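You operate a simulated robot arm through the tools that you are given. There is no shell and no other tool. Be economical: measure what you need, move in short steps, check, and stop when the job is done.

You run a simulated two-armed robot. Do the job below in one go: nothing can be reset, and whatever is moved stays where it is left.

Task
Put the green roller from the top of the board stand on the top of the collector cabinet. Then open the right drawer of the parts bench, put the green filter in the inside the right drawer of the parts bench, then shut the drawer. Then take the blue cartridge and put it on the top of the fitting table. Then pull the left drawer of the parts bench open. The order counts. Set down upright: blue cartridge.

It is judged by the outcome, as a careful person would: the job done as asked, and still so three seconds after it is handed in. It fails if anything else is knocked over, pushed out of place, dropped, spilled or broken.

Robot
Two 7-joint arms with two-finger parallel grippers on one trunk, on a base that drives. Base frame: it is fixed to the floor where the robot stands at the start and does not move with it; the origin is under the middle of the robot, x ahead of it, y to its left, z up. Units: m, degrees, N and s.
The left shoulder is at the start at [0.05, 0.177, 1.104], the right one opposite. With the tool pointing down near the work surface each hand reaches from about 0.18 to 0.7 m from the robot's upright axis, wherever it stands, measured 20 degrees to its own side. Places, roughly: blue cartridge (5x5x9 cm) [0.5, -0.1, 0.8]; green filter (7x7x5 cm) [0.6, 0.1, 0.8]; inside the right drawer of the parts bench [-1.5, -0.5, 0.7]; left drawer of the parts bench [-1.4, -1.6, 0.8]; right drawer of the parts bench [-1.4, -0.5, 0.8]; roller [0.5, 0, 0.75]; top of the collector cabinet [1.3, 2.2, 0.9]; top of the fitting table [-1.6, 0.5, 0.8]. Payload 3.43 kg a hand.
The tool frame of a hand sits at the grasp point between the pads (the TCP): z along the fingers, y along the line on which they close. The tips reach 0.034 m beyond it. The gripper opens to 0.128 m. The fingers are 0.024 m wide and 0.012 m thick; the gripper's body (0.048 by 0.13 m) begins 0.096 m behind the TCP.
Orientation is that of the tool frame in the base frame, as a unit quaternion [x, y, z, w]. With the fingers straight down and closing along the base's y, the tool's x points along the base's -x, its y along +y and its z along -z.

Tools
- The arms move only by the tool drive_tool. It takes "left_commands", "right_commands" or both (then of equal length, played together; a hand with none holds still); each is a list that holds one entry, the list of rows, each a list of 7 numbers: the shift along the tool's x, y, z in m, then the turn, a rotation vector about the tool's x, y, z in degrees, then the finger opening in m, from 0 to 0.128. In form: [[[dx, dy, dz, wx, wy, wz, grip], ...]]. A call has 1 to 10 rows; each row is the pose to reach, as a shift and turn from the pose commanded when the call began, along the tool's axes at that moment. A row lasts 0.2 s, in which the tool goes at most 0.05 m and 8.6 degrees; a call with a longer step from one row to the next is refused whole, and so is a gripper value outside its range. Where a pose cannot be reached the arm comes as near as it can. A force on the tool above 40 N (or 10 N above the force at the start of the call, whichever is more), or a blocked arm, ends the call early, and 0.2 s more pass. Each finger travels about 0.108 m/s and halts on what it meets, pressing with about 41 N; the grip force reading is that of the motor and also rises with nothing between the fingers. The clock runs only during rows and for 0.2 s after the last one: add rows that repeat a pose to give the fingers time. The reply holds the time, the measured pose of the TCP, the force on the tool along the base axes, the opening and the grip force, in the units named above and with some noise, with the torque about the TCP (base axes, N m) and any sound that the robot's microphone picked up.
- Cameras (640 x 400 px; columns grow to the right, rows downward): "scene" is now at [0.0983, -0.0687, 1.2401]; the picture's right is [-0.94, -0.35, 0.00], its down [-0.28, 0.76, -0.59] and it looks along [0.20, -0.55, -0.81] (base axes); focal length 214 px, centre (320, 200). "left" rides on the left gripper at [0.076, 0.011, -0.16] in its tool frame; the picture's right is [-0.15, 0.99, 0.00], its down [-0.88, -0.13, -0.46] and it looks along [-0.45, -0.07, 0.89] (tool axes); focal length 234 px, centre (320, 200). "right" rides on the right gripper at [0.076, -0.011, -0.16] in its tool frame; the picture's right is [0.15, 0.99, 0.00], its down [-0.88, 0.13, -0.46] and it looks along [-0.45, 0.07, 0.89] (tool axes); focal length 234 px, centre (320, 200). There is no depth. A picture from a camera that has moved, and an enlarged one, comes with that camera's place and axes in the base frame and with its lens.
- snapshot(camera): a new picture of that camera. It takes no simulated time.
- raise_lower(by): slides the trunk up (or, below 0, down) by that many m; the arms and the scene camera ride with it, the base frame stays. It gives what a move gives, with no picture.
- drive_base(legs): drives the robot by 1 to 6 legs, each [ahead, turn to the left] in m and degrees, along the robot's own axes; the way and the turn of a leg run together, so that a leg with both is an arc; at most 1.5 m and 180 degrees a leg. The arms and the cameras ride along, it lands a little off, and it stops where it bumps. It gives what a move gives.
- pan_tilt(pan, tilt): turns the head with the scene camera to pan (to the left, within 80 degrees either way) and tilt (down, from -29 to 69), counted from straight ahead of the robot. It gives what a move gives.
- zoom(camera, box): a new picture of the part [left, top, right, bottom] of that camera's present view, enlarged. It takes no simulated time.
- sign_off(): hands the job in; it is judged then, once.

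Go step by step. Nothing tells you exact positions but the pictures and the camera data: compare them with the known pose of the tool, close in by small moves and look again before you grip or let go. The budget is 165 turns and 138 pictures, counting those below and the enlarged ones. Unless the task says otherwise, let go and move clear before handing in, and close with one line.

The tools are called after "Call:" by a JSON object that holds its "api" and its "payload". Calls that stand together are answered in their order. drive_tool: Moves the arms, as the interface text tells. Its arguments: {"type":"object","properties":{"left_commands":{"type":"array","items":{"type":"array","items":{"type":"array","items":{"type":"number"}}}},"right_commands":{"type":"array","items":{"type":"array","items":{"type":"array","items":{"type":"number"}}}}},"required":[]} The other tools are called the same way: raise_lower (by) slides the trunk up or down; drive_base (legs) drives the base; pan_tilt (pan, tilt) turns the head that bears the scene camera; snapshot (camera) takes a picture; zoom (camera, box) takes an enlarged picture of a part of a camera's view; sign_off () hands the job in.

At the start:

```text
time_s: 0.0
left_tool_pos: [0.4857, 0.0453, 1.0285]
left_ee_rot: [-0.002, 1.0, 0.001, 0.0]
left_ft_force: [-0.2, 0.1, 0.0]
left_torque: [0.0, 0.0, -0.01]
left_grip_width: 0.1282
left_gripper_force: 0.1
right_tool_pos: [0.3112, -0.311, 1.0558]
right_ee_rot: [0.0, 1.0, 0.0, 0.0]
right_ft_force: [0.2, -0.6, -0.2]
right_torque: [-0.01, 0.03, 0.04]
right_grip_width: 0.1279
right_gripper_force: 0.0
trunk travel left (down, up): [-0.275, 0.126]
robot x, y, heading: [0.0019, -0.003, 0.1]
head pan, tilt: [-69.6, 54.1]
```

scene: 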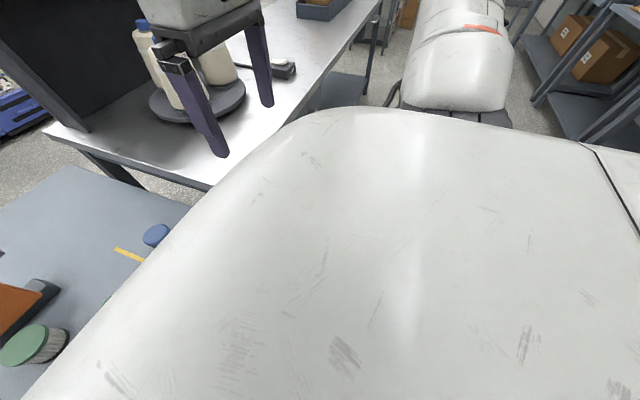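
right: 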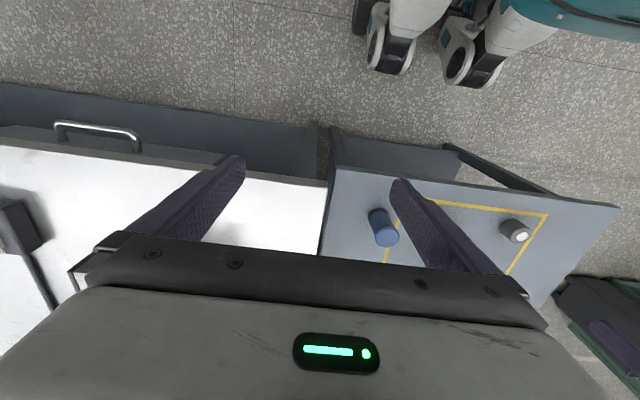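
left: 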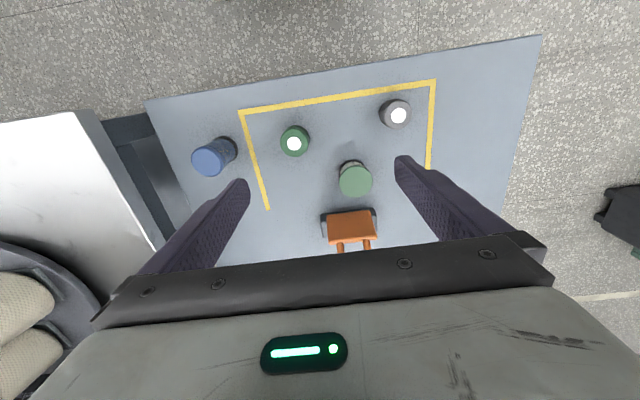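

The left camera shows the board stand with the blue cartridge, the green roller (white centre), a grey roller, the green filter and an orange tool. I'll look closer at the objects first.

Call:
{"api": "zoom", "payload": {"camera": "left", "box": [160, 60, 480, 260]}}

Call:
{"api": "pan_tilt", "payload": {"pan": 60, "tilt": 20}}

Call:
{"api": "snapshot", "payload": {"camera": "scene"}}

```text
2.00 times, centred on (320, 160) of left
camera zoom: at [0.4076, 0.0551, 1.1878], right [0.14, 0.99, 0.0], down [0.88, -0.13, 0.46], along [0.45, -0.06, -0.89], focal length 468 px, centre (320, 280)
```

zoom: 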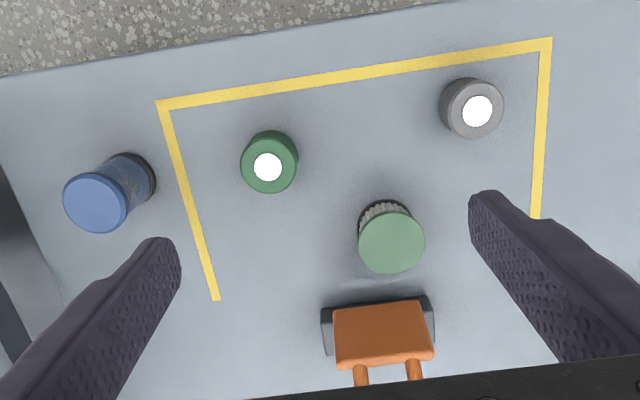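

```text
time_s: 2.1
left_tool_pos: [0.4843, 0.0439, 1.0301]
left_ee_rot: [-0.003, 1.0, 0.0, 0.0]
left_ft_force: [0.0, 0.8, -1.1]
left_torque: [-0.04, 0.01, 0.01]
left_grip_width: 0.1282
left_gripper_force: 0.1
right_tool_pos: [0.3117, -0.3117, 1.0552]
right_ee_rot: [-0.002, 1.0, 0.0, 0.0]
right_ft_force: [0.0, 0.0, 0.0]
right_torque: [-0.01, 0.0, -0.02]
right_grip_width: 0.1282
right_gripper_force: 0.0
trunk travel left (down, up): [-0.275, 0.126]
robot x, y, heading: [-0.0008, 0.0013, -0.3]
head pan, tilt: [60.0, 20.0]
```

```text
133 pictures are left
camera scene: at [0.1195, 0.0804, 1.291], right [0.87, -0.5, 0.0], down [-0.17, -0.3, -0.94], along [0.47, 0.81, -0.34], focal length 214 px, centre (320, 200)
```

scene: 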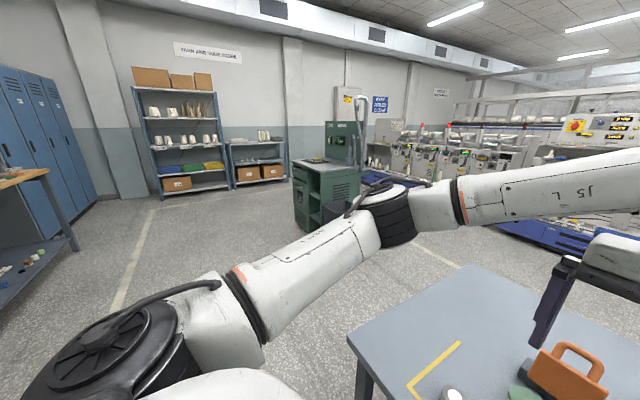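

The roller should be near (0.495, 0.0) with the table top at about z 0.74. I'll move the left hand above it and look again.

Call:
{"api": "drive_tool", "payload": {"left_commands": [[[-0.003, -0.02, 0.03, 0, 0, 0, 0.1], [-0.006, -0.035, 0.07, 0, 0, 0, 0.1], [-0.01, -0.047, 0.11, 0, 0, 0, 0.1], [-0.01, -0.047, 0.13, 0, 0, 0, 0.1]]]}}

Call:
{"api": "snapshot", "payload": {"camera": "left"}}

Call:
{"api": "pan_tilt", "payload": {"pan": 0, "tilt": 50}}

Call:
{"api": "snapshot", "payload": {"camera": "scene"}}

```text
time_s: 3.1
left_tool_pos: [0.4961, -0.0017, 0.8992]
left_ee_rot: [-0.003, 1.0, 0.0, 0.0]
left_ft_force: [1.3, 0.3, -0.3]
left_torque: [0.0, -0.01, 0.04]
left_grip_width: 0.1
left_gripper_force: 0.0
right_tool_pos: [0.3109, -0.3112, 1.0551]
right_ee_rot: [-0.001, 1.0, 0.0, 0.0]
right_ft_force: [0.5, -0.3, 0.4]
right_torque: [0.0, 0.03, -0.03]
right_grip_width: 0.1282
right_gripper_force: 0.0
trunk travel left (down, up): [-0.275, 0.126]
robot x, y, heading: [-0.0024, 0.0037, -0.1]
head pan, tilt: [60.0, 20.0]
```

```text
132 pictures are left
camera left: at [0.4189, 0.0084, 1.0575], right [0.14, 0.99, 0.0], down [0.88, -0.13, 0.46], along [0.45, -0.07, -0.89], focal length 234 px, centre (320, 200)
```

left: 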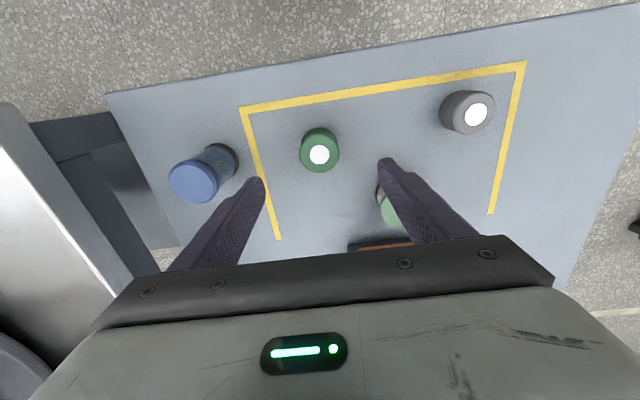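

```text
time_s: 4.4
left_tool_pos: [0.4965, -0.0022, 0.8998]
left_ee_rot: [-0.002, 1.0, 0.0, 0.0]
left_ft_force: [-0.6, 0.0, -0.6]
left_torque: [-0.06, -0.03, 0.01]
left_grip_width: 0.1002
left_gripper_force: 0.0
right_tool_pos: [0.3111, -0.3105, 1.056]
right_ee_rot: [0.0, 1.0, 0.0, 0.0]
right_ft_force: [-0.1, 0.4, 0.2]
right_torque: [0.02, 0.0, 0.01]
right_grip_width: 0.1279
right_gripper_force: 0.1
trunk travel left (down, up): [-0.275, 0.126]
robot x, y, heading: [-0.0053, 0.0006, 0.3]
head pan, tilt: [0.0, 50.0]
```

```text
131 pictures are left
camera scene: at [0.1499, -0.0001, 1.2455], right [0.0, -1.0, 0.0], down [-0.77, 0.0, -0.64], along [0.64, 0.0, -0.77], focal length 214 px, centre (320, 200)
```

scene: 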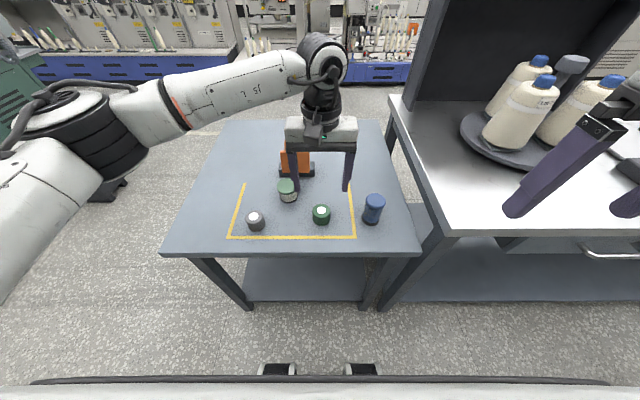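

Call:
{"api": "zoom", "payload": {"camera": "scene", "box": [220, 140, 420, 265]}}

Call:
{"api": "zoom", "payload": {"camera": "left", "box": [220, 90, 420, 215]}}

```text
3.20 times, centred on (320, 202) of scene
camera zoom: at [0.1499, -0.0001, 1.2455], right [0.0, -1.0, 0.0], down [-0.77, 0.0, -0.64], along [0.64, 0.0, -0.77], focal length 686 px, centre (320, 192)
```

zoom: 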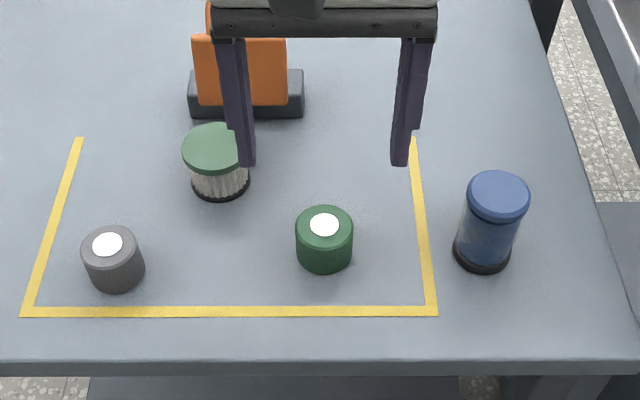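

```text
3.20 times, centred on (320, 152) of left
camera zoom: at [0.4189, 0.0085, 1.058], right [0.14, 0.99, 0.0], down [0.88, -0.13, 0.46], along [0.45, -0.06, -0.89], focal length 749 px, centre (320, 352)
```

zoom: 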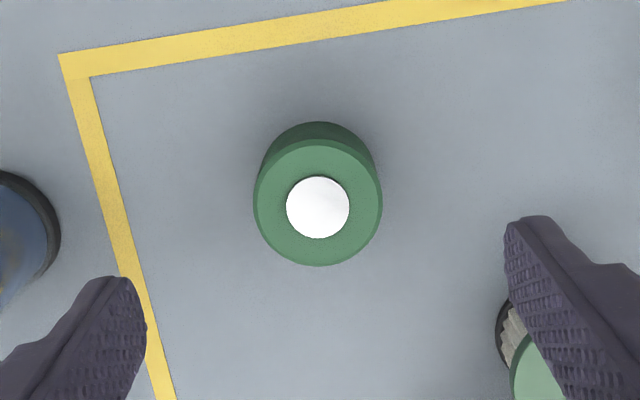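

The roller is a ~5 cm wide, ~4 cm tall cylinder standing at (0.4955, -0.002), top about z 0.788. The hand is lined up, so I'll descend and check before closing.

Call:
{"api": "drive_tool", "payload": {"left_commands": [[[0, 0, 0.04, 0, 0, 0, 0.1], [0, 0, 0.08, 0, 0, 0, 0.1], [0, 0, 0.1, 0, 0, 0, 0.1], [0, 0, 0.11, 0, 0, 0, 0.1], [0, 0, 0.11, 0, 0, 0, 0.1]]]}}

Call:
{"api": "zoom", "payload": {"camera": "scene", "box": [220, 140, 420, 265]}}

Call:
{"api": "snapshot", "payload": {"camera": "left"}}

```text
time_s: 5.6
left_tool_pos: [0.4946, -0.002, 0.7888]
left_ee_rot: [-0.001, 1.0, 0.0, 0.0]
left_ft_force: [0.7, -0.4, -0.7]
left_torque: [0.02, 0.02, 0.0]
left_grip_width: 0.0999
left_gripper_force: 0.1
right_tool_pos: [0.3114, -0.3112, 1.0558]
right_ee_rot: [-0.001, 1.0, 0.0, 0.0]
right_ft_force: [-0.3, -1.0, 0.1]
right_torque: [0.0, 0.02, 0.01]
right_grip_width: 0.1279
right_gripper_force: 0.0
trunk travel left (down, up): [-0.275, 0.126]
robot x, y, heading: [0.0032, 0.0002, 0.1]
head pan, tilt: [0.0, 50.0]
```

```text
3.20 times, centred on (320, 202) of scene
camera zoom: at [0.1499, -0.0002, 1.2455], right [0.0, -1.0, 0.0], down [-0.77, 0.0, -0.64], along [0.64, 0.0, -0.77], focal length 686 px, centre (320, 192)
```

zoom: 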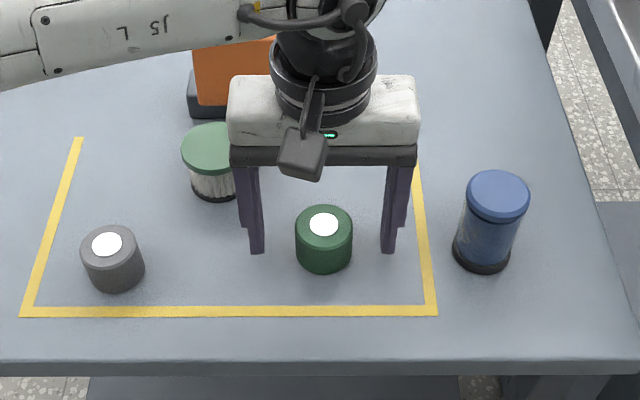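

```text
127 pictures are left
camera left: at [0.4181, 0.0083, 0.9471], right [0.14, 0.99, 0.0], down [0.88, -0.13, 0.46], along [0.45, -0.06, -0.89], focal length 234 px, centre (320, 200)
```

left: 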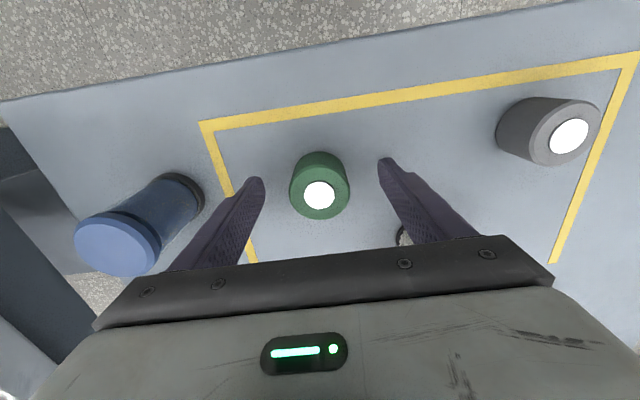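

Call:
{"api": "drive_tool", "payload": {"left_commands": [[[0, 0, 0, 0, 0, 0, 0.07], [0, 0, 0, 0, 0, 0, 0.04], [0, 0, 0, 0, 0, 0, 0.03], [0, 0, 0, 0, 0, 0, 0.03], [0, 0, -0.03, 0, 0, 0, 0.03], [0, 0, -0.07, 0, 0, 0, 0.03], [0, 0, -0.11, 0, 0, 0, 0.03]]]}}

Call:
{"api": "snapshot", "payload": {"camera": "left"}}

```text
time_s: 7.2
left_tool_pos: [0.4951, -0.0026, 0.8995]
left_ee_rot: [-0.002, 1.0, 0.0, -0.001]
left_ft_force: [0.8, 0.1, -0.3]
left_torque: [0.0, 0.04, 0.01]
left_grip_width: 0.0301
left_gripper_force: 0.0
right_tool_pos: [0.3105, -0.312, 1.0547]
right_ee_rot: [0.0, 1.0, 0.0, 0.001]
right_ft_force: [0.5, 0.2, 0.0]
right_torque: [-0.02, 0.01, -0.03]
right_grip_width: 0.128
right_gripper_force: 0.0
trunk travel left (down, up): [-0.275, 0.126]
robot x, y, heading: [0.0, -0.0004, 0.3]
head pan, tilt: [0.0, 50.0]
```

```text
126 pictures are left
camera left: at [0.4173, 0.0085, 1.0582], right [0.14, 0.99, 0.0], down [0.88, -0.13, 0.46], along [0.45, -0.06, -0.89], focal length 234 px, centre (320, 200)
```

left: 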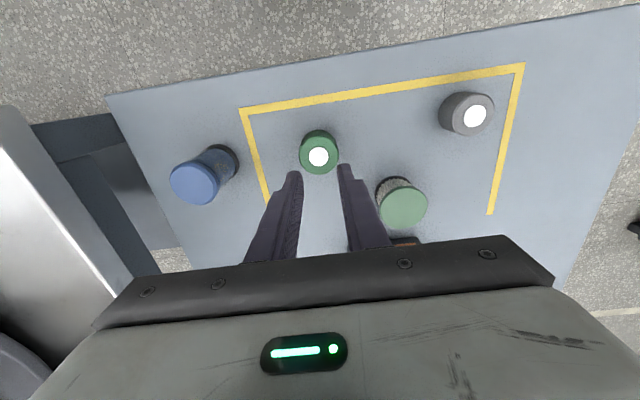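

The fingers closed to 0.03 without lifting the roller, so they missed or slipped off. I'll take another look.

Call:
{"api": "zoom", "payload": {"camera": "scene", "box": [220, 140, 420, 265]}}

Call:
{"api": "zoom", "payload": {"camera": "left", "box": [220, 90, 420, 215]}}

```text
3.20 times, centred on (320, 202) of scene
camera zoom: at [0.1497, -0.0003, 1.2455], right [0.0, -1.0, 0.0], down [-0.77, 0.0, -0.64], along [0.64, 0.0, -0.77], focal length 686 px, centre (320, 192)
```

zoom: 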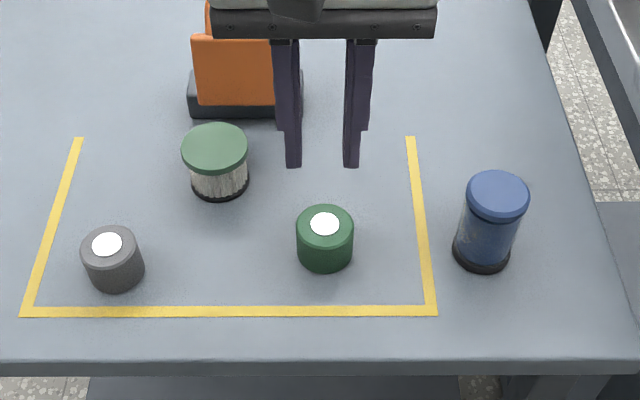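

```text
3.20 times, centred on (320, 152) of left
camera zoom: at [0.4173, 0.0085, 1.0582], right [0.14, 0.99, 0.0], down [0.88, -0.13, 0.46], along [0.45, -0.06, -0.89], focal length 749 px, centre (320, 352)
```

zoom: 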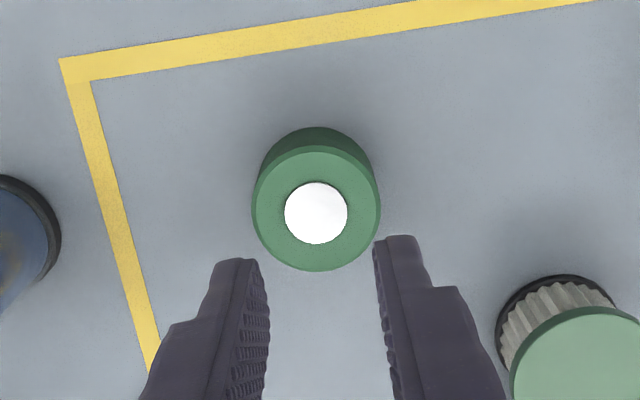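

The roller hasn't moved. I'll repeat the descent and close without lifting, then read the width.

Call:
{"api": "drive_tool", "payload": {"left_commands": [[[0, 0, 0, 0, 0, 0, 0.06], [0, 0, 0, 0, 0, 0, 0.09], [0, 0, 0.04, 0, 0, 0, 0.09], [0, 0, 0.08, 0, 0, 0, 0.09], [0, 0, 0.1, 0, 0, 0, 0.09], [0, 0, 0.113, 0, 0, 0, 0.09], [0, 0, 0.113, 0, 0, 0, 0.06], [0, 0, 0.113, 0, 0, 0, 0.03], [0, 0, 0.113, 0, 0, 0, 0.0], [0, 0, 0.113, 0, 0, 0, 0.0]]]}}

Call:
{"api": "zoom", "payload": {"camera": "scene", "box": [220, 140, 420, 265]}}

Call:
{"api": "snapshot", "payload": {"camera": "left"}}

```text
time_s: 9.4
left_tool_pos: [0.4944, -0.0008, 0.7867]
left_ee_rot: [-0.001, 1.0, 0.0, 0.0]
left_ft_force: [0.7, -0.6, 0.3]
left_torque: [0.01, 0.0, -0.02]
left_grip_width: 0.0489
left_gripper_force: 41.0
right_tool_pos: [0.3116, -0.3127, 1.0547]
right_ee_rot: [-0.001, 1.0, 0.0, -0.001]
right_ft_force: [-0.7, 0.6, -0.3]
right_torque: [0.01, 0.0, 0.01]
right_grip_width: 0.128
right_gripper_force: 0.2
trunk travel left (down, up): [-0.275, 0.126]
robot x, y, heading: [-0.0034, 0.0003, 0.1]
head pan, tilt: [0.0, 50.0]
```

```text
3.20 times, centred on (320, 202) of scene
camera zoom: at [0.15, -0.0002, 1.2455], right [0.0, -1.0, 0.0], down [-0.77, 0.0, -0.64], along [0.64, 0.0, -0.77], focal length 686 px, centre (320, 192)
```

zoom: 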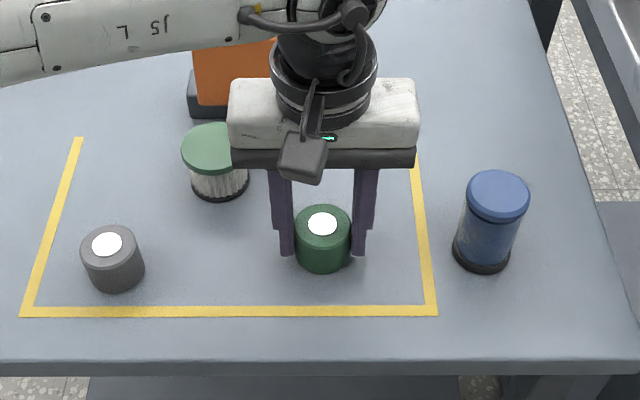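

```text
122 pictures are left
camera left: at [0.4178, 0.0082, 0.9446], right [0.14, 0.99, 0.0], down [0.88, -0.13, 0.46], along [0.45, -0.06, -0.89], focal length 234 px, centre (320, 200)
```

left: 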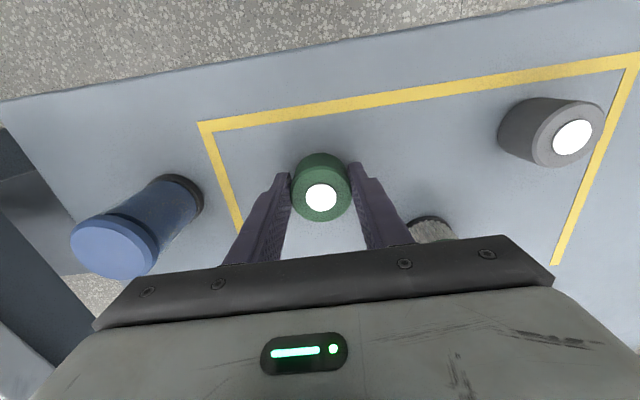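

Gripped firmly now (0.049, 41 N); commanding full closure is what matters. I'll lift slowly.

Call:
{"api": "drive_tool", "payload": {"left_commands": [[[0, 0, -0.01, 0, 0, 0, 0.0], [0, 0, -0.03, 0, 0, 0, 0.0], [0, 0, -0.06, 0, 0, 0, 0.0], [0, 0, -0.1, 0, 0, 0, 0.0], [0, 0, -0.14, 0, 0, 0, 0.0]]]}}

Call:
{"api": "snapshot", "payload": {"camera": "left"}}

Call:
{"api": "snapshot", "payload": {"camera": "scene"}}

```text
time_s: 10.6
left_tool_pos: [0.4961, -0.0006, 0.9256]
left_ee_rot: [-0.002, 1.0, 0.0, 0.0]
left_ft_force: [-1.0, 0.1, -1.6]
left_torque: [-0.01, 0.03, 0.02]
left_grip_width: 0.0488
left_gripper_force: 40.8
right_tool_pos: [0.3108, -0.3111, 1.0552]
right_ee_rot: [-0.001, 1.0, 0.0, 0.001]
right_ft_force: [-0.1, 0.3, 0.0]
right_torque: [-0.01, 0.02, -0.03]
right_grip_width: 0.1281
right_gripper_force: 0.1
trunk travel left (down, up): [-0.275, 0.126]
robot x, y, heading: [-0.0013, -0.0005, 0.3]
head pan, tilt: [0.0, 50.0]
```

```text
121 pictures are left
camera left: at [0.4187, 0.0087, 1.0847], right [0.14, 0.99, 0.0], down [0.88, -0.13, 0.46], along [0.45, -0.06, -0.89], focal length 234 px, centre (320, 200)
```

left: 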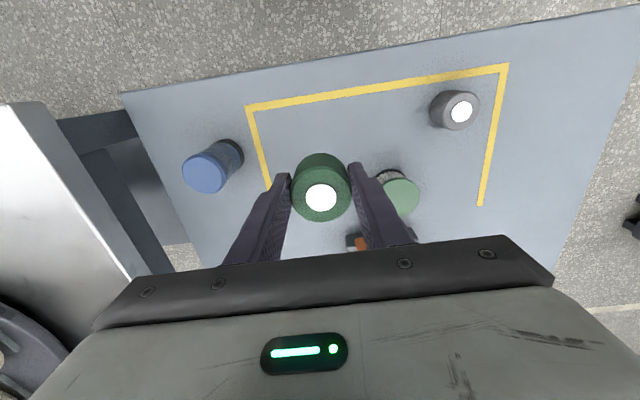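

```text
120 pictures are left
camera scene: at [0.1497, -0.0003, 1.2455], right [0.0, -1.0, 0.0], down [-0.77, 0.0, -0.64], along [0.64, 0.0, -0.77], focal length 214 px, centre (320, 200)
```

scene: 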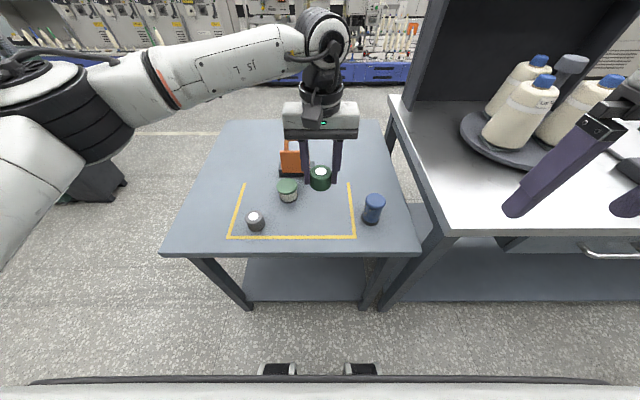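

The roller is held. I'll back away from the stand, then turn and drive towards the cabinet, keeping clear of the stand's corner.

Call:
{"api": "drive_base", "payload": {"legs": [[-0.5, 0], [0, 75], [1.0, 0], [0, -36]]}}

Call:
{"api": "pan_tilt", "payload": {"pan": 0, "tilt": 15}}

Call:
{"api": "snapshot", "payload": {"camera": "scene"}}

```text
time_s: 23.3
left_tool_pos: [0.1272, 1.2788, 0.9255]
left_ee_rot: [-0.343, 0.939, 0.0, 0.0]
left_ft_force: [-0.3, -0.4, -1.2]
left_torque: [-0.01, -0.01, 0.04]
left_grip_width: 0.0489
left_gripper_force: 40.8
right_tool_pos: [0.1833, 0.9223, 1.0556]
right_ee_rot: [-0.342, 0.94, 0.0, 0.0]
right_ft_force: [-1.0, -1.0, -0.6]
right_torque: [0.01, 0.05, -0.02]
right_grip_width: 0.1279
right_gripper_force: 0.2
trunk travel left (down, up): [-0.275, 0.126]
robot x, y, heading: [-0.2539, 0.9634, 39.6]
head pan, tilt: [0.0, 50.0]
```

```text
time_s: 24.3
left_tool_pos: [0.127, 1.2802, 0.9257]
left_ee_rot: [-0.342, 0.94, 0.0, -0.001]
left_ft_force: [0.2, 0.4, -1.2]
left_torque: [-0.01, 0.0, 0.0]
left_grip_width: 0.0488
left_gripper_force: 40.6
right_tool_pos: [0.1831, 0.9221, 1.0561]
right_ee_rot: [-0.342, 0.94, -0.001, 0.001]
right_ft_force: [-0.8, 0.0, -0.1]
right_torque: [0.0, -0.01, -0.01]
right_grip_width: 0.128
right_gripper_force: 0.1
trunk travel left (down, up): [-0.275, 0.126]
robot x, y, heading: [-0.2542, 0.9622, 39.8]
head pan, tilt: [0.0, 15.0]
```

```text
119 pictures are left
camera scene: at [-0.1268, 1.0672, 1.2991], right [0.64, -0.77, 0.0], down [-0.2, -0.17, -0.97], along [0.74, 0.62, -0.26], focal length 214 px, centre (320, 200)
```

scene: 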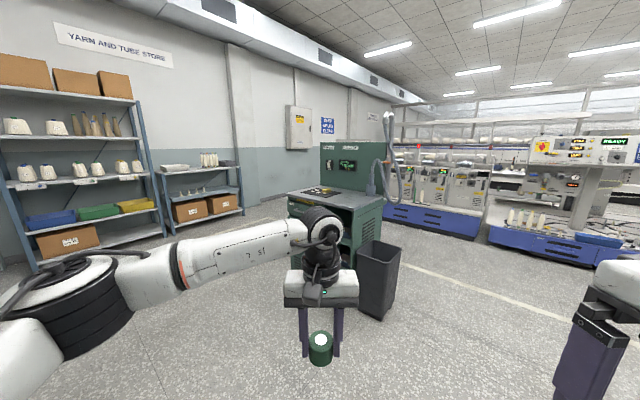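

Call:
{"api": "zoom", "payload": {"camera": "scene", "box": [260, 130, 420, 230]}}

```text
4.00 times, centred on (340, 180) of scene
camera zoom: at [-0.1268, 1.0672, 1.2991], right [0.64, -0.77, 0.0], down [-0.2, -0.17, -0.97], along [0.74, 0.62, -0.26], focal length 858 px, centre (240, 280)
```

zoom: 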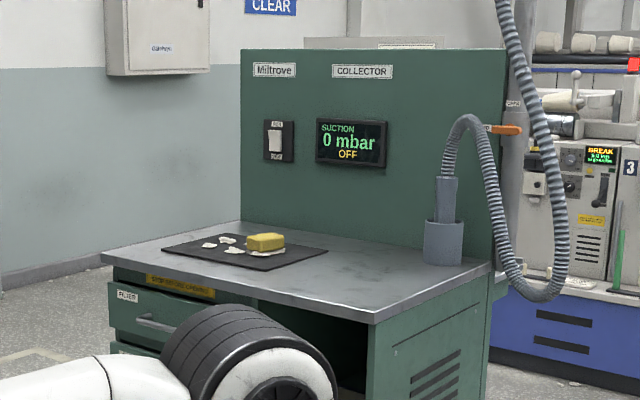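

The cabinet top spans roughly x 1.0–1.4, y 1.74–2.37, with a mat on the left and a hose socket at the back right. A free spot is about (1.13, 1.89). I'll raise the trunk and drive up facing +x.

Call:
{"api": "raise_lower", "payload": {"by": 0.12}}

Call:
{"api": "drive_base", "payload": {"legs": [[0, 8.6], [1.1, 0], [0, -48.4]]}}

Call:
{"api": "pan_tilt", "payload": {"pan": 0, "tilt": 35}}

Call:
{"api": "snapshot", "payload": {"camera": "scene"}}

Call:
{"api": "snapshot", "payload": {"camera": "left"}}

```text
time_s: 25.8
left_tool_pos: [0.1274, 1.28, 1.0448]
left_ee_rot: [-0.343, 0.939, 0.0, 0.0]
left_ft_force: [0.1, 0.0, -1.4]
left_torque: [0.01, -0.01, 0.0]
left_grip_width: 0.0489
left_gripper_force: 41.2
right_tool_pos: [0.1836, 0.9219, 1.1755]
right_ee_rot: [-0.342, 0.94, 0.001, 0.0]
right_ft_force: [-0.7, 0.0, -0.2]
right_torque: [0.0, -0.04, -0.03]
right_grip_width: 0.1281
right_gripper_force: 0.0
trunk travel left (down, up): [-0.395, 0.006]
robot x, y, heading: [-0.2563, 0.9615, 39.7]
head pan, tilt: [0.0, 15.0]
```

```text
time_s: 34.2
left_tool_pos: [0.9718, 1.7689, 1.0453]
left_ee_rot: [0.005, 1.0, 0.0, 0.0]
left_ft_force: [-1.0, 0.2, -1.3]
left_torque: [-0.01, 0.04, -0.03]
left_grip_width: 0.0487
left_gripper_force: 40.9
right_tool_pos: [0.7832, 1.4596, 1.1761]
right_ee_rot: [0.006, 1.0, -0.001, 0.0]
right_ft_force: [-0.3, 0.3, 0.1]
right_torque: [0.03, -0.01, 0.05]
right_grip_width: 0.1281
right_gripper_force: 0.0
trunk travel left (down, up): [-0.395, 0.006]
robot x, y, heading: [0.4796, 1.7768, -0.5]
head pan, tilt: [0.0, 15.0]
```

```text
time_s: 35.1
left_tool_pos: [0.9716, 1.7683, 1.0453]
left_ee_rot: [0.005, 1.0, 0.0, 0.0]
left_ft_force: [0.5, 0.2, -0.4]
left_torque: [0.01, 0.0, -0.03]
left_grip_width: 0.0486
left_gripper_force: 41.5
right_tool_pos: [0.7834, 1.4594, 1.1756]
right_ee_rot: [0.005, 1.0, 0.0, 0.0]
right_ft_force: [1.2, 0.2, 1.0]
right_torque: [0.02, 0.0, -0.01]
right_grip_width: 0.1279
right_gripper_force: 0.0
trunk travel left (down, up): [-0.395, 0.006]
robot x, y, heading: [0.4753, 1.775, -0.6]
head pan, tilt: [0.0, 35.0]
```

```text
117 pictures are left
camera scene: at [0.6371, 1.7743, 1.3873], right [-0.01, -1.0, 0.0], down [-0.57, 0.01, -0.82], along [0.82, -0.01, -0.57], focal length 214 px, centre (320, 200)
```

scene: 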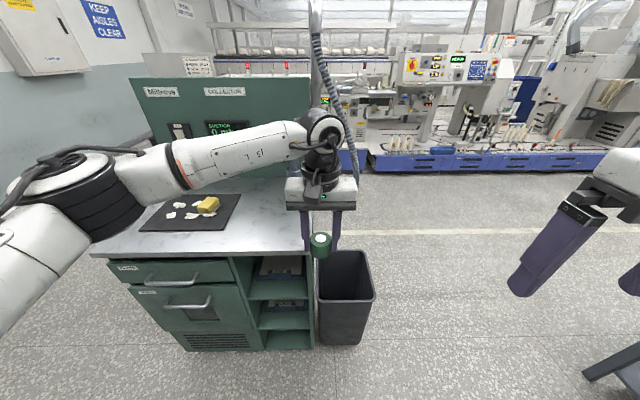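

```text
116 pictures are left
camera left: at [0.8951, 1.7796, 1.2041], right [0.16, 0.99, 0.0], down [0.88, -0.14, 0.46], along [0.45, -0.07, -0.89], focal length 234 px, centre (320, 200)
```

left: 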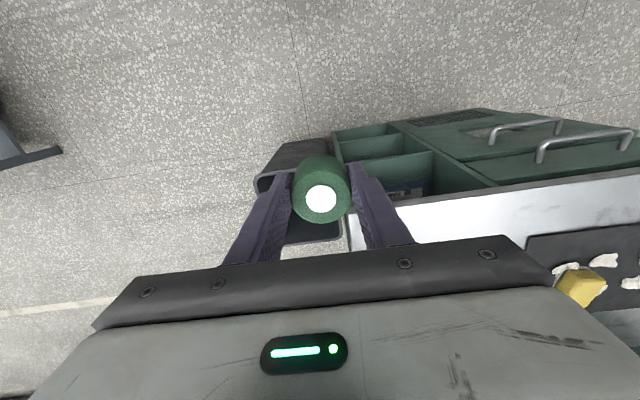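

The cabinet's front edge is at x ≈ 1.07, its right edge at y ≈ 1.79, and the mat begins at y ≈ 2.08. I'll aim for (1.19, 1.92): drive in 0.15 m, then shift the arm.

Call:
{"api": "drive_base", "payload": {"legs": [[0.15, 0]]}}

Call:
{"api": "drive_tool", "payload": {"left_commands": [[[-0.02, 0.04, 0, 0, 0, 0, 0], [-0.04, 0.08, 0, 0, 0, 0, 0], [-0.055, 0.12, 0, 0, 0, 0, 0], [-0.07, 0.15, 0, 0, 0, 0, 0], [-0.07, 0.15, 0.03, 0, 0, 0, 0]]]}}

Call:
{"api": "snapshot", "payload": {"camera": "left"}}

Call:
{"api": "snapshot", "payload": {"camera": "scene"}}

```text
time_s: 36.5
left_tool_pos: [1.1225, 1.7671, 1.0446]
left_ee_rot: [0.005, 1.0, 0.0, -0.001]
left_ft_force: [0.2, -0.1, -1.4]
left_torque: [-0.01, 0.06, 0.02]
left_grip_width: 0.0489
left_gripper_force: 40.8
right_tool_pos: [0.9333, 1.4583, 1.1743]
right_ee_rot: [0.005, 1.0, 0.0, 0.001]
right_ft_force: [0.7, 0.1, 0.4]
right_torque: [-0.01, 0.03, -0.01]
right_grip_width: 0.128
right_gripper_force: 0.0
trunk travel left (down, up): [-0.395, 0.006]
robot x, y, heading: [0.6268, 1.7735, -0.8]
head pan, tilt: [0.0, 35.0]
```

```text
time_s: 37.6
left_tool_pos: [1.1927, 1.9145, 1.0142]
left_ee_rot: [0.006, 1.0, 0.0, 0.0]
left_ft_force: [-0.3, 0.7, -0.8]
left_torque: [0.02, 0.04, 0.01]
left_grip_width: 0.0487
left_gripper_force: 41.0
right_tool_pos: [0.9331, 1.458, 1.1761]
right_ee_rot: [0.006, 1.0, 0.0, 0.0]
right_ft_force: [-0.2, 0.1, -0.6]
right_torque: [0.01, 0.02, -0.03]
right_grip_width: 0.1278
right_gripper_force: 0.1
trunk travel left (down, up): [-0.395, 0.006]
robot x, y, heading: [0.6245, 1.7728, -0.8]
head pan, tilt: [0.0, 35.0]
```

```text
115 pictures are left
camera left: at [1.1161, 1.9266, 1.1739], right [0.16, 0.99, 0.0], down [0.88, -0.14, 0.46], along [0.45, -0.07, -0.89], focal length 234 px, centre (320, 200)
```

left: 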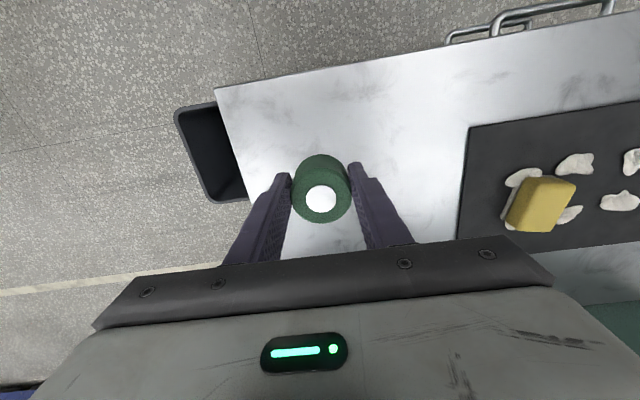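

```text
114 pictures are left
camera scene: at [0.7869, 1.7725, 1.3872], right [-0.01, -1.0, 0.0], down [-0.57, 0.01, -0.82], along [0.82, -0.01, -0.57], focal length 214 px, centre (320, 200)
```

scene: 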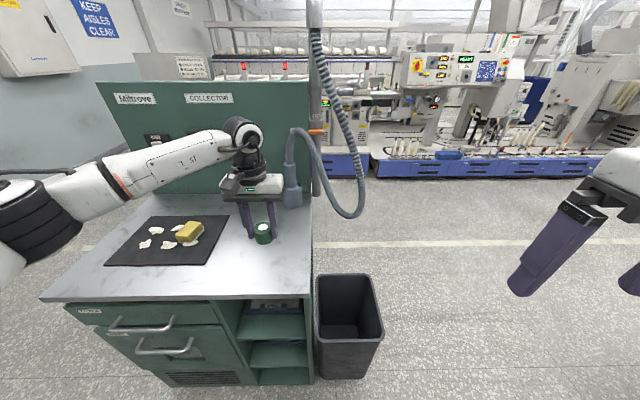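

The spot is clear. The cabinet surface looks to be around z 0.84–0.86, so I'll descend gradually and watch the force.

Call:
{"api": "drive_tool", "payload": {"left_commands": [[[0, 0, 0.04, 0, 0, 0, 0], [0, 0, 0.08, 0, 0, 0, 0], [0, 0, 0.095, 0, 0, 0, 0], [0, 0, 0.095, 0, 0, 0, 0]]]}}

Call:
{"api": "snapshot", "payload": {"camera": "left"}}

Call:
{"api": "zoom", "payload": {"camera": "scene", "box": [200, 180, 328, 260]}}

```text
time_s: 38.6
left_tool_pos: [1.1933, 1.9152, 0.9203]
left_ee_rot: [0.005, 1.0, 0.001, 0.0]
left_ft_force: [-0.7, -0.2, -0.4]
left_torque: [0.02, 0.01, 0.01]
left_grip_width: 0.0488
left_gripper_force: 41.0
right_tool_pos: [0.9326, 1.4588, 1.1753]
right_ee_rot: [0.006, 1.0, 0.0, 0.001]
right_ft_force: [-0.3, 0.8, -0.1]
right_torque: [0.01, -0.01, 0.03]
right_grip_width: 0.1279
right_gripper_force: 0.1
trunk travel left (down, up): [-0.395, 0.006]
robot x, y, heading: [0.6173, 1.7771, -0.6]
head pan, tilt: [0.0, 35.0]
```

```text
113 pictures are left
camera left: at [1.1159, 1.9271, 1.0794], right [0.16, 0.99, 0.0], down [0.88, -0.14, 0.46], along [0.45, -0.07, -0.89], focal length 234 px, centre (320, 200)
```

left: 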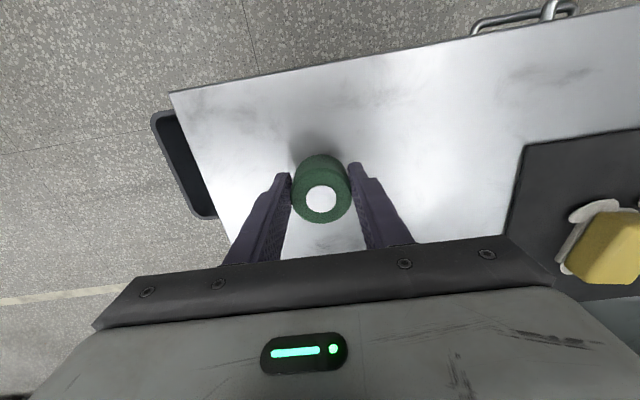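

```text
5.00 times, centred on (264, 220) of scene
camera zoom: at [0.7865, 1.7724, 1.3872], right [-0.01, -1.0, 0.0], down [-0.57, 0.01, -0.82], along [0.82, -0.01, -0.57], focal length 1072 px, centre (600, 100)
```

zoom: 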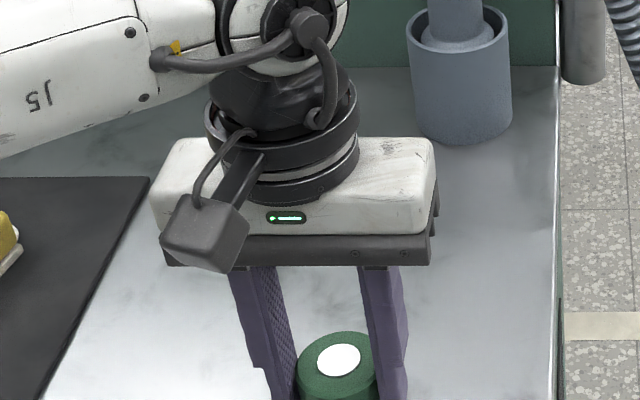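

Call:
{"api": "drive_tool", "payload": {"left_commands": [[[0, 0, 0.005, 0, 0, 0, 0], [0, 0, 0.01, 0, 0, 0, 0], [0, 0, 0.013, 0, 0, 0, 0], [0, 0, 0.013, 0, 0, 0, 0]]]}}

Call:
{"api": "snapshot", "payload": {"camera": "left"}}

```text
time_s: 39.6
left_tool_pos: [1.1938, 1.9156, 0.9073]
left_ee_rot: [0.005, 1.0, 0.0, 0.001]
left_ft_force: [0.3, -0.4, -0.7]
left_torque: [0.01, -0.01, 0.0]
left_grip_width: 0.049
left_gripper_force: 40.7
right_tool_pos: [0.9319, 1.4607, 1.1756]
right_ee_rot: [0.005, 1.0, 0.0, 0.0]
right_ft_force: [-0.2, -0.7, -0.6]
right_torque: [0.0, -0.01, -0.02]
right_grip_width: 0.1276
right_gripper_force: 0.1
trunk travel left (down, up): [-0.395, 0.006]
robot x, y, heading: [0.6244, 1.7763, -0.9]
head pan, tilt: [0.0, 35.0]
```

```text
111 pictures are left
camera left: at [1.1163, 1.9273, 1.0664], right [0.16, 0.99, 0.0], down [0.88, -0.14, 0.46], along [0.45, -0.07, -0.89], focal length 234 px, centre (320, 200)
```

left: 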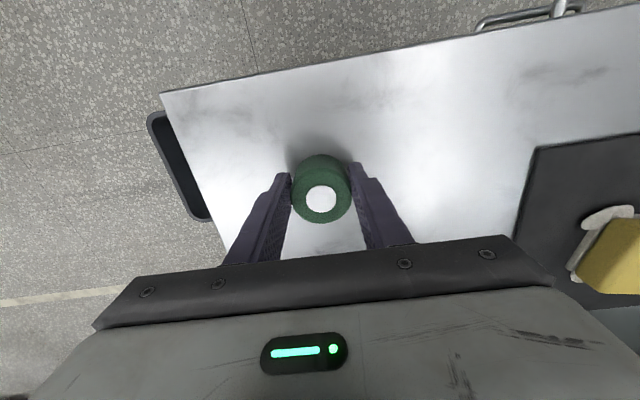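

Shadows are closing up but there's no contact yet. I'll continue in small steps.

Call:
{"api": "drive_tool", "payload": {"left_commands": [[[0, 0, 0.003, 0, 0, 0, 0], [0, 0, 0.006, 0, 0, 0, 0], [0, 0, 0.008, 0, 0, 0, 0], [0, 0, 0.008, 0, 0, 0, 0]]]}}

```text
time_s: 40.6
left_tool_pos: [1.1932, 1.9167, 0.9055]
left_ee_rot: [0.004, 1.0, -0.001, 0.005]
left_ft_force: [-3.7, 7.9, 36.6]
left_torque: [-0.12, 0.4, 0.02]
left_grip_width: 0.0487
left_gripper_force: 40.7
right_tool_pos: [0.9293, 1.4589, 1.1773]
right_ee_rot: [0.006, 1.0, 0.0, 0.003]
right_ft_force: [-0.2, -0.6, -0.8]
right_torque: [0.01, -0.01, -0.01]
right_grip_width: 0.128
right_gripper_force: 0.0
trunk travel left (down, up): [-0.395, 0.006]
robot x, y, heading: [0.6261, 1.7752, -0.8]
head pan, tilt: [0.0, 35.0]
```

Contact at about TCP z 0.9055. I'll ease back the over-press, open, and retreat straight up.

Call:
{"api": "drive_tool", "payload": {"left_commands": [[[0, 0, -0.003, 0, 0, 0, 0], [0, 0, -0.006, 0, 0, 0, 0], [0, 0, -0.006, 0, 0, 0, 0.03], [0, 0, -0.006, 0, 0, 0, 0.06], [0, 0, -0.006, 0, 0, 0, 0.08], [0, 0, -0.006, 0, 0, 0, 0.08], [0, 0, -0.04, 0, 0, 0, 0.08], [0, 0, -0.08, 0, 0, 0, 0.08], [0, 0, -0.12, 0, 0, 0, 0.08]]]}}

Call:
{"api": "snapshot", "payload": {"camera": "left"}}

```text
time_s: 42.6
left_tool_pos: [1.1933, 1.914, 1.0194]
left_ee_rot: [0.004, 1.0, 0.0, 0.0]
left_ft_force: [-0.5, -0.3, -0.7]
left_torque: [0.0, -0.01, 0.01]
left_grip_width: 0.0801
left_gripper_force: 0.1
right_tool_pos: [0.9322, 1.4588, 1.1763]
right_ee_rot: [0.005, 1.0, 0.0, 0.001]
right_ft_force: [0.5, 0.5, 0.2]
right_torque: [-0.01, 0.0, 0.08]
right_grip_width: 0.128
right_gripper_force: 0.1
trunk travel left (down, up): [-0.395, 0.006]
robot x, y, heading: [0.6242, 1.7755, -0.9]
head pan, tilt: [0.0, 35.0]
```

```text
110 pictures are left
camera left: at [1.1158, 1.926, 1.1783], right [0.16, 0.99, 0.0], down [0.88, -0.14, 0.46], along [0.45, -0.07, -0.89], focal length 234 px, centre (320, 200)
```

left: 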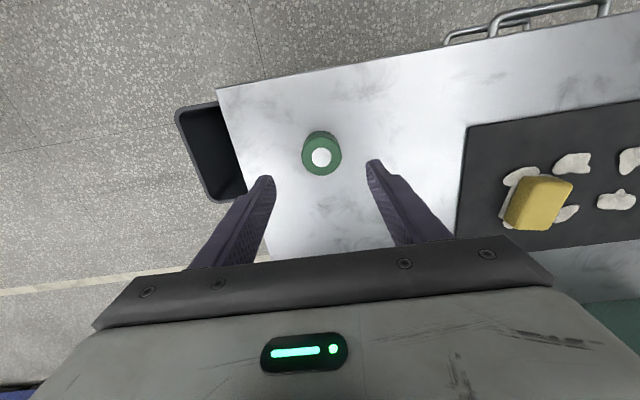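

The roller is standing on the cabinet and released. Now I'll back off and return to the stand for the filter.

Call:
{"api": "drive_base", "payload": {"legs": [[-0.72, 0], [0, -89], [1.35, 0], [0.43, 0]]}}

```text
time_s: 59.0
left_tool_pos: [0.0451, -0.5683, 1.0194]
left_ee_rot: [0.705, 0.709, -0.001, 0.0]
left_ft_force: [-0.1, -0.2, -0.6]
left_torque: [0.04, -0.02, 0.0]
left_grip_width: 0.0798
left_gripper_force: 0.0
right_tool_pos: [-0.4148, -0.3158, 1.1758]
right_ee_rot: [0.705, 0.709, 0.0, 0.0]
right_ft_force: [-0.3, -0.1, -0.1]
right_torque: [0.01, 0.01, -0.01]
right_grip_width: 0.1281
right_gripper_force: 0.1
trunk travel left (down, up): [-0.395, 0.006]
robot x, y, heading: [-0.1041, -0.0021, -89.6]
head pan, tilt: [0.0, 35.0]
```

Call:
{"api": "pan_tilt", "payload": {"pan": 40, "tilt": 35}}

Call:
{"api": "snapshot", "payload": {"camera": "scene"}}

```text
time_s: 60.1
left_tool_pos: [0.0452, -0.5676, 1.0203]
left_ee_rot: [0.705, 0.709, 0.0, 0.0]
left_ft_force: [0.4, 0.9, -0.1]
left_torque: [-0.01, 0.04, 0.0]
left_grip_width: 0.0802
left_gripper_force: 0.2
right_tool_pos: [-0.4143, -0.3167, 1.1758]
right_ee_rot: [0.705, 0.709, -0.001, 0.0]
right_ft_force: [0.8, 0.0, 0.1]
right_torque: [-0.01, 0.0, 0.01]
right_grip_width: 0.128
right_gripper_force: 0.1
trunk travel left (down, up): [-0.395, 0.006]
robot x, y, heading: [-0.1017, -0.0032, -89.6]
head pan, tilt: [40.0, 35.0]
```

```text
109 pictures are left
camera scene: at [-0.0434, -0.141, 1.3872], right [-0.76, -0.64, 0.0], down [-0.37, 0.44, -0.82], along [0.53, -0.63, -0.57], focal length 214 px, centre (320, 200)
```

scene: 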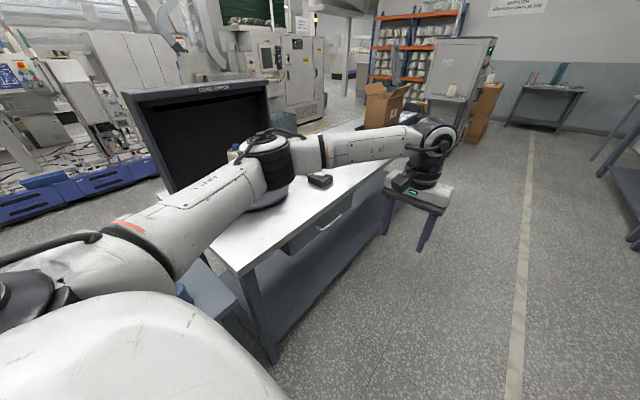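

The sweep looks clear; the bottles are outside the hand's radius. I'll turn to face the stand and lower the trunk.

Call:
{"api": "drive_base", "payload": {"legs": [[0, 89.6], [0.1, 0]]}}

Call:
{"api": "pan_tilt", "payload": {"pan": 0, "tilt": 50}}

Call:
{"api": "raise_lower", "payload": {"by": -0.12}}

Call:
{"api": "snapshot", "payload": {"camera": "left"}}

Call:
{"api": "snapshot", "payload": {"camera": "scene"}}

```text
time_s: 65.0
left_tool_pos: [0.5646, 0.1374, 1.0181]
left_ee_rot: [0.005, 1.0, 0.001, -0.002]
left_ft_force: [0.1, 0.2, 0.2]
left_torque: [0.03, 0.04, -0.02]
left_grip_width: 0.08
left_gripper_force: 0.1
right_tool_pos: [0.3046, -0.3193, 1.1755]
right_ee_rot: [0.004, 1.0, -0.001, 0.0]
right_ft_force: [0.2, 0.1, -0.4]
right_torque: [0.0, 0.03, 0.01]
right_grip_width: 0.1282
right_gripper_force: 0.0
trunk travel left (down, up): [-0.395, 0.006]
robot x, y, heading: [-0.0025, -0.0055, -0.6]
head pan, tilt: [40.0, 35.0]
```

```text
time_s: 66.1
left_tool_pos: [0.5636, 0.1357, 1.0189]
left_ee_rot: [0.004, 1.0, 0.0, 0.0]
left_ft_force: [0.4, 0.0, 0.1]
left_torque: [0.03, -0.01, 0.02]
left_grip_width: 0.0799
left_gripper_force: 0.2
right_tool_pos: [0.3046, -0.3207, 1.1756]
right_ee_rot: [0.005, 1.0, 0.0, 0.001]
right_ft_force: [-0.2, -0.5, -0.2]
right_torque: [0.02, -0.01, -0.01]
right_grip_width: 0.1279
right_gripper_force: 0.0
trunk travel left (down, up): [-0.395, 0.006]
robot x, y, heading: [-0.0043, -0.003, -0.6]
head pan, tilt: [0.0, 50.0]
```

```text
time_s: 67.6
left_tool_pos: [0.5649, 0.1363, 0.8985]
left_ee_rot: [0.004, 1.0, 0.0, 0.001]
left_ft_force: [1.1, 0.4, -1.2]
left_torque: [-0.03, 0.02, 0.02]
left_grip_width: 0.08
left_gripper_force: 0.1
right_tool_pos: [0.3038, -0.3194, 1.0553]
right_ee_rot: [0.004, 1.0, 0.0, 0.002]
right_ft_force: [1.1, -0.4, -0.2]
right_torque: [-0.02, -0.03, 0.01]
right_grip_width: 0.128
right_gripper_force: 0.2
trunk travel left (down, up): [-0.275, 0.126]
robot x, y, heading: [-0.0035, -0.0081, -0.8]
head pan, tilt: [0.0, 50.0]
```

```text
108 pictures are left
camera left: at [0.4867, 0.1475, 1.058], right [0.15, 0.99, 0.0], down [0.88, -0.14, 0.46], along [0.45, -0.07, -0.89], focal length 234 px, centre (320, 200)
```

left: 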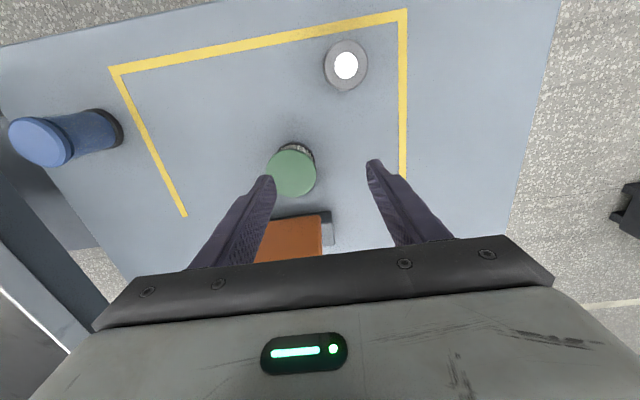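

```text
107 pictures are left
camera scene: at [0.1461, -0.0066, 1.2455], right [-0.01, -1.0, 0.0], down [-0.77, 0.01, -0.64], along [0.64, -0.01, -0.77], focal length 214 px, centre (320, 200)
```

scene: 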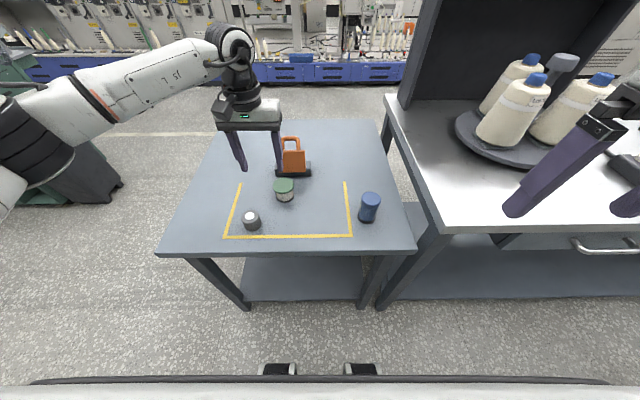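

The filter's centre is at about (0.577, 0.100). I'll align above it and descend with the fingers at 0.1.

Call:
{"api": "drive_tool", "payload": {"left_commands": [[[-0.006, -0.018, 0, 0, 0, 0, 0.1], [-0.012, -0.036, 0, 0, 0, 0, 0.1], [-0.012, -0.036, 0.03, 0, 0, 0, 0.1], [-0.012, -0.036, 0.05, 0, 0, 0, 0.1]]]}}

Call:
{"api": "snapshot", "payload": {"camera": "left"}}

Call:
{"api": "zoom", "payload": {"camera": "scene", "box": [200, 100, 400, 225]}}

```text
time_s: 68.6
left_tool_pos: [0.5745, 0.1007, 0.8491]
left_ee_rot: [0.005, 1.0, 0.0, 0.0]
left_ft_force: [-0.4, 0.1, -0.1]
left_torque: [0.02, 0.03, 0.02]
left_grip_width: 0.1
left_gripper_force: 0.1
right_tool_pos: [0.3032, -0.3196, 1.0547]
right_ee_rot: [0.004, 1.0, 0.0, 0.001]
right_ft_force: [-0.2, -0.1, -0.1]
right_torque: [-0.01, 0.02, -0.01]
right_grip_width: 0.1279
right_gripper_force: 0.1
trunk travel left (down, up): [-0.275, 0.126]
robot x, y, heading: [-0.0016, -0.0026, -0.5]
head pan, tilt: [0.0, 50.0]
```

```text
106 pictures are left
camera left: at [0.4987, 0.1116, 1.0074], right [0.15, 0.99, 0.0], down [0.88, -0.14, 0.46], along [0.45, -0.07, -0.89], focal length 234 px, centre (320, 200)
```

left: 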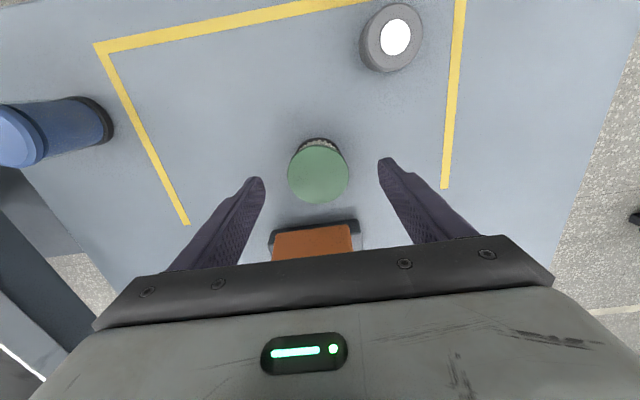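

```text
3.20 times, centred on (300, 162) of scene
camera zoom: at [0.1463, -0.0066, 1.2455], right [-0.01, -1.0, 0.0], down [-0.77, 0.01, -0.64], along [0.64, -0.01, -0.77], focal length 686 px, centre (384, 320)
```

zoom: 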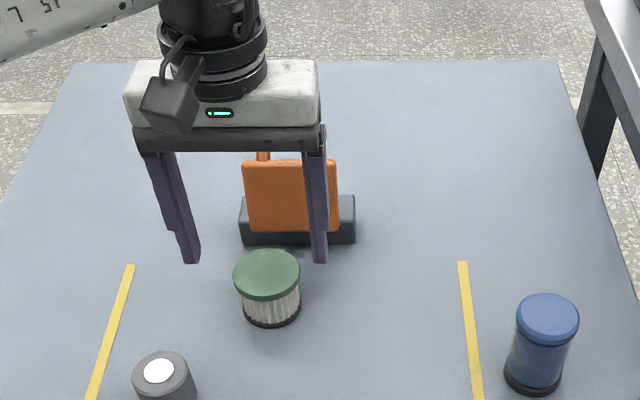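

Call:
{"api": "drive_tool", "payload": {"left_commands": [[[0, -0.002, 0.03, 0, 0, 0, 0.1], [0, -0.002, 0.05, 0, 0, 0, 0.1], [0, -0.002, 0.06, 0, 0, 0, 0.1], [0, -0.002, 0.06, 0, 0, 0, 0.07], [0, -0.002, 0.06, 0, 0, 0, 0.03], [0, -0.002, 0.06, 0, 0, 0, 0.0], [0, -0.002, 0.06, 0, 0, 0, 0.0], [0, -0.002, 0.05, 0, 0, 0, 0.0], [0, -0.002, 0.03, 0, 0, 0, 0.0], [0, -0.002, 0.0, 0, 0, 0, 0.0]]]}}

Call:
{"api": "snapshot", "payload": {"camera": "left"}}

```text
time_s: 70.8
left_tool_pos: [0.5756, 0.0983, 0.8483]
left_ee_rot: [0.003, 1.0, -0.001, 0.0]
left_ft_force: [-0.5, -0.5, -0.7]
left_torque: [-0.02, 0.0, -0.04]
left_grip_width: 0.0607
left_gripper_force: 41.3
right_tool_pos: [0.3047, -0.3204, 1.0554]
right_ee_rot: [0.005, 1.0, 0.0, 0.001]
right_ft_force: [0.0, 0.7, -0.2]
right_torque: [0.0, 0.0, 0.0]
right_grip_width: 0.128
right_gripper_force: 0.0
trunk travel left (down, up): [-0.275, 0.126]
robot x, y, heading: [-0.002, -0.0049, -0.7]
head pan, tilt: [0.0, 50.0]
```

```text
104 pictures are left
camera left: at [0.4977, 0.1095, 1.0076], right [0.15, 0.99, 0.0], down [0.88, -0.14, 0.46], along [0.45, -0.07, -0.89], focal length 234 px, centre (320, 200)
```

left: 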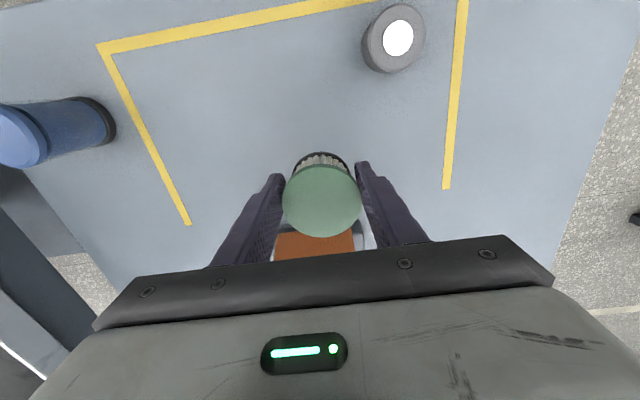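

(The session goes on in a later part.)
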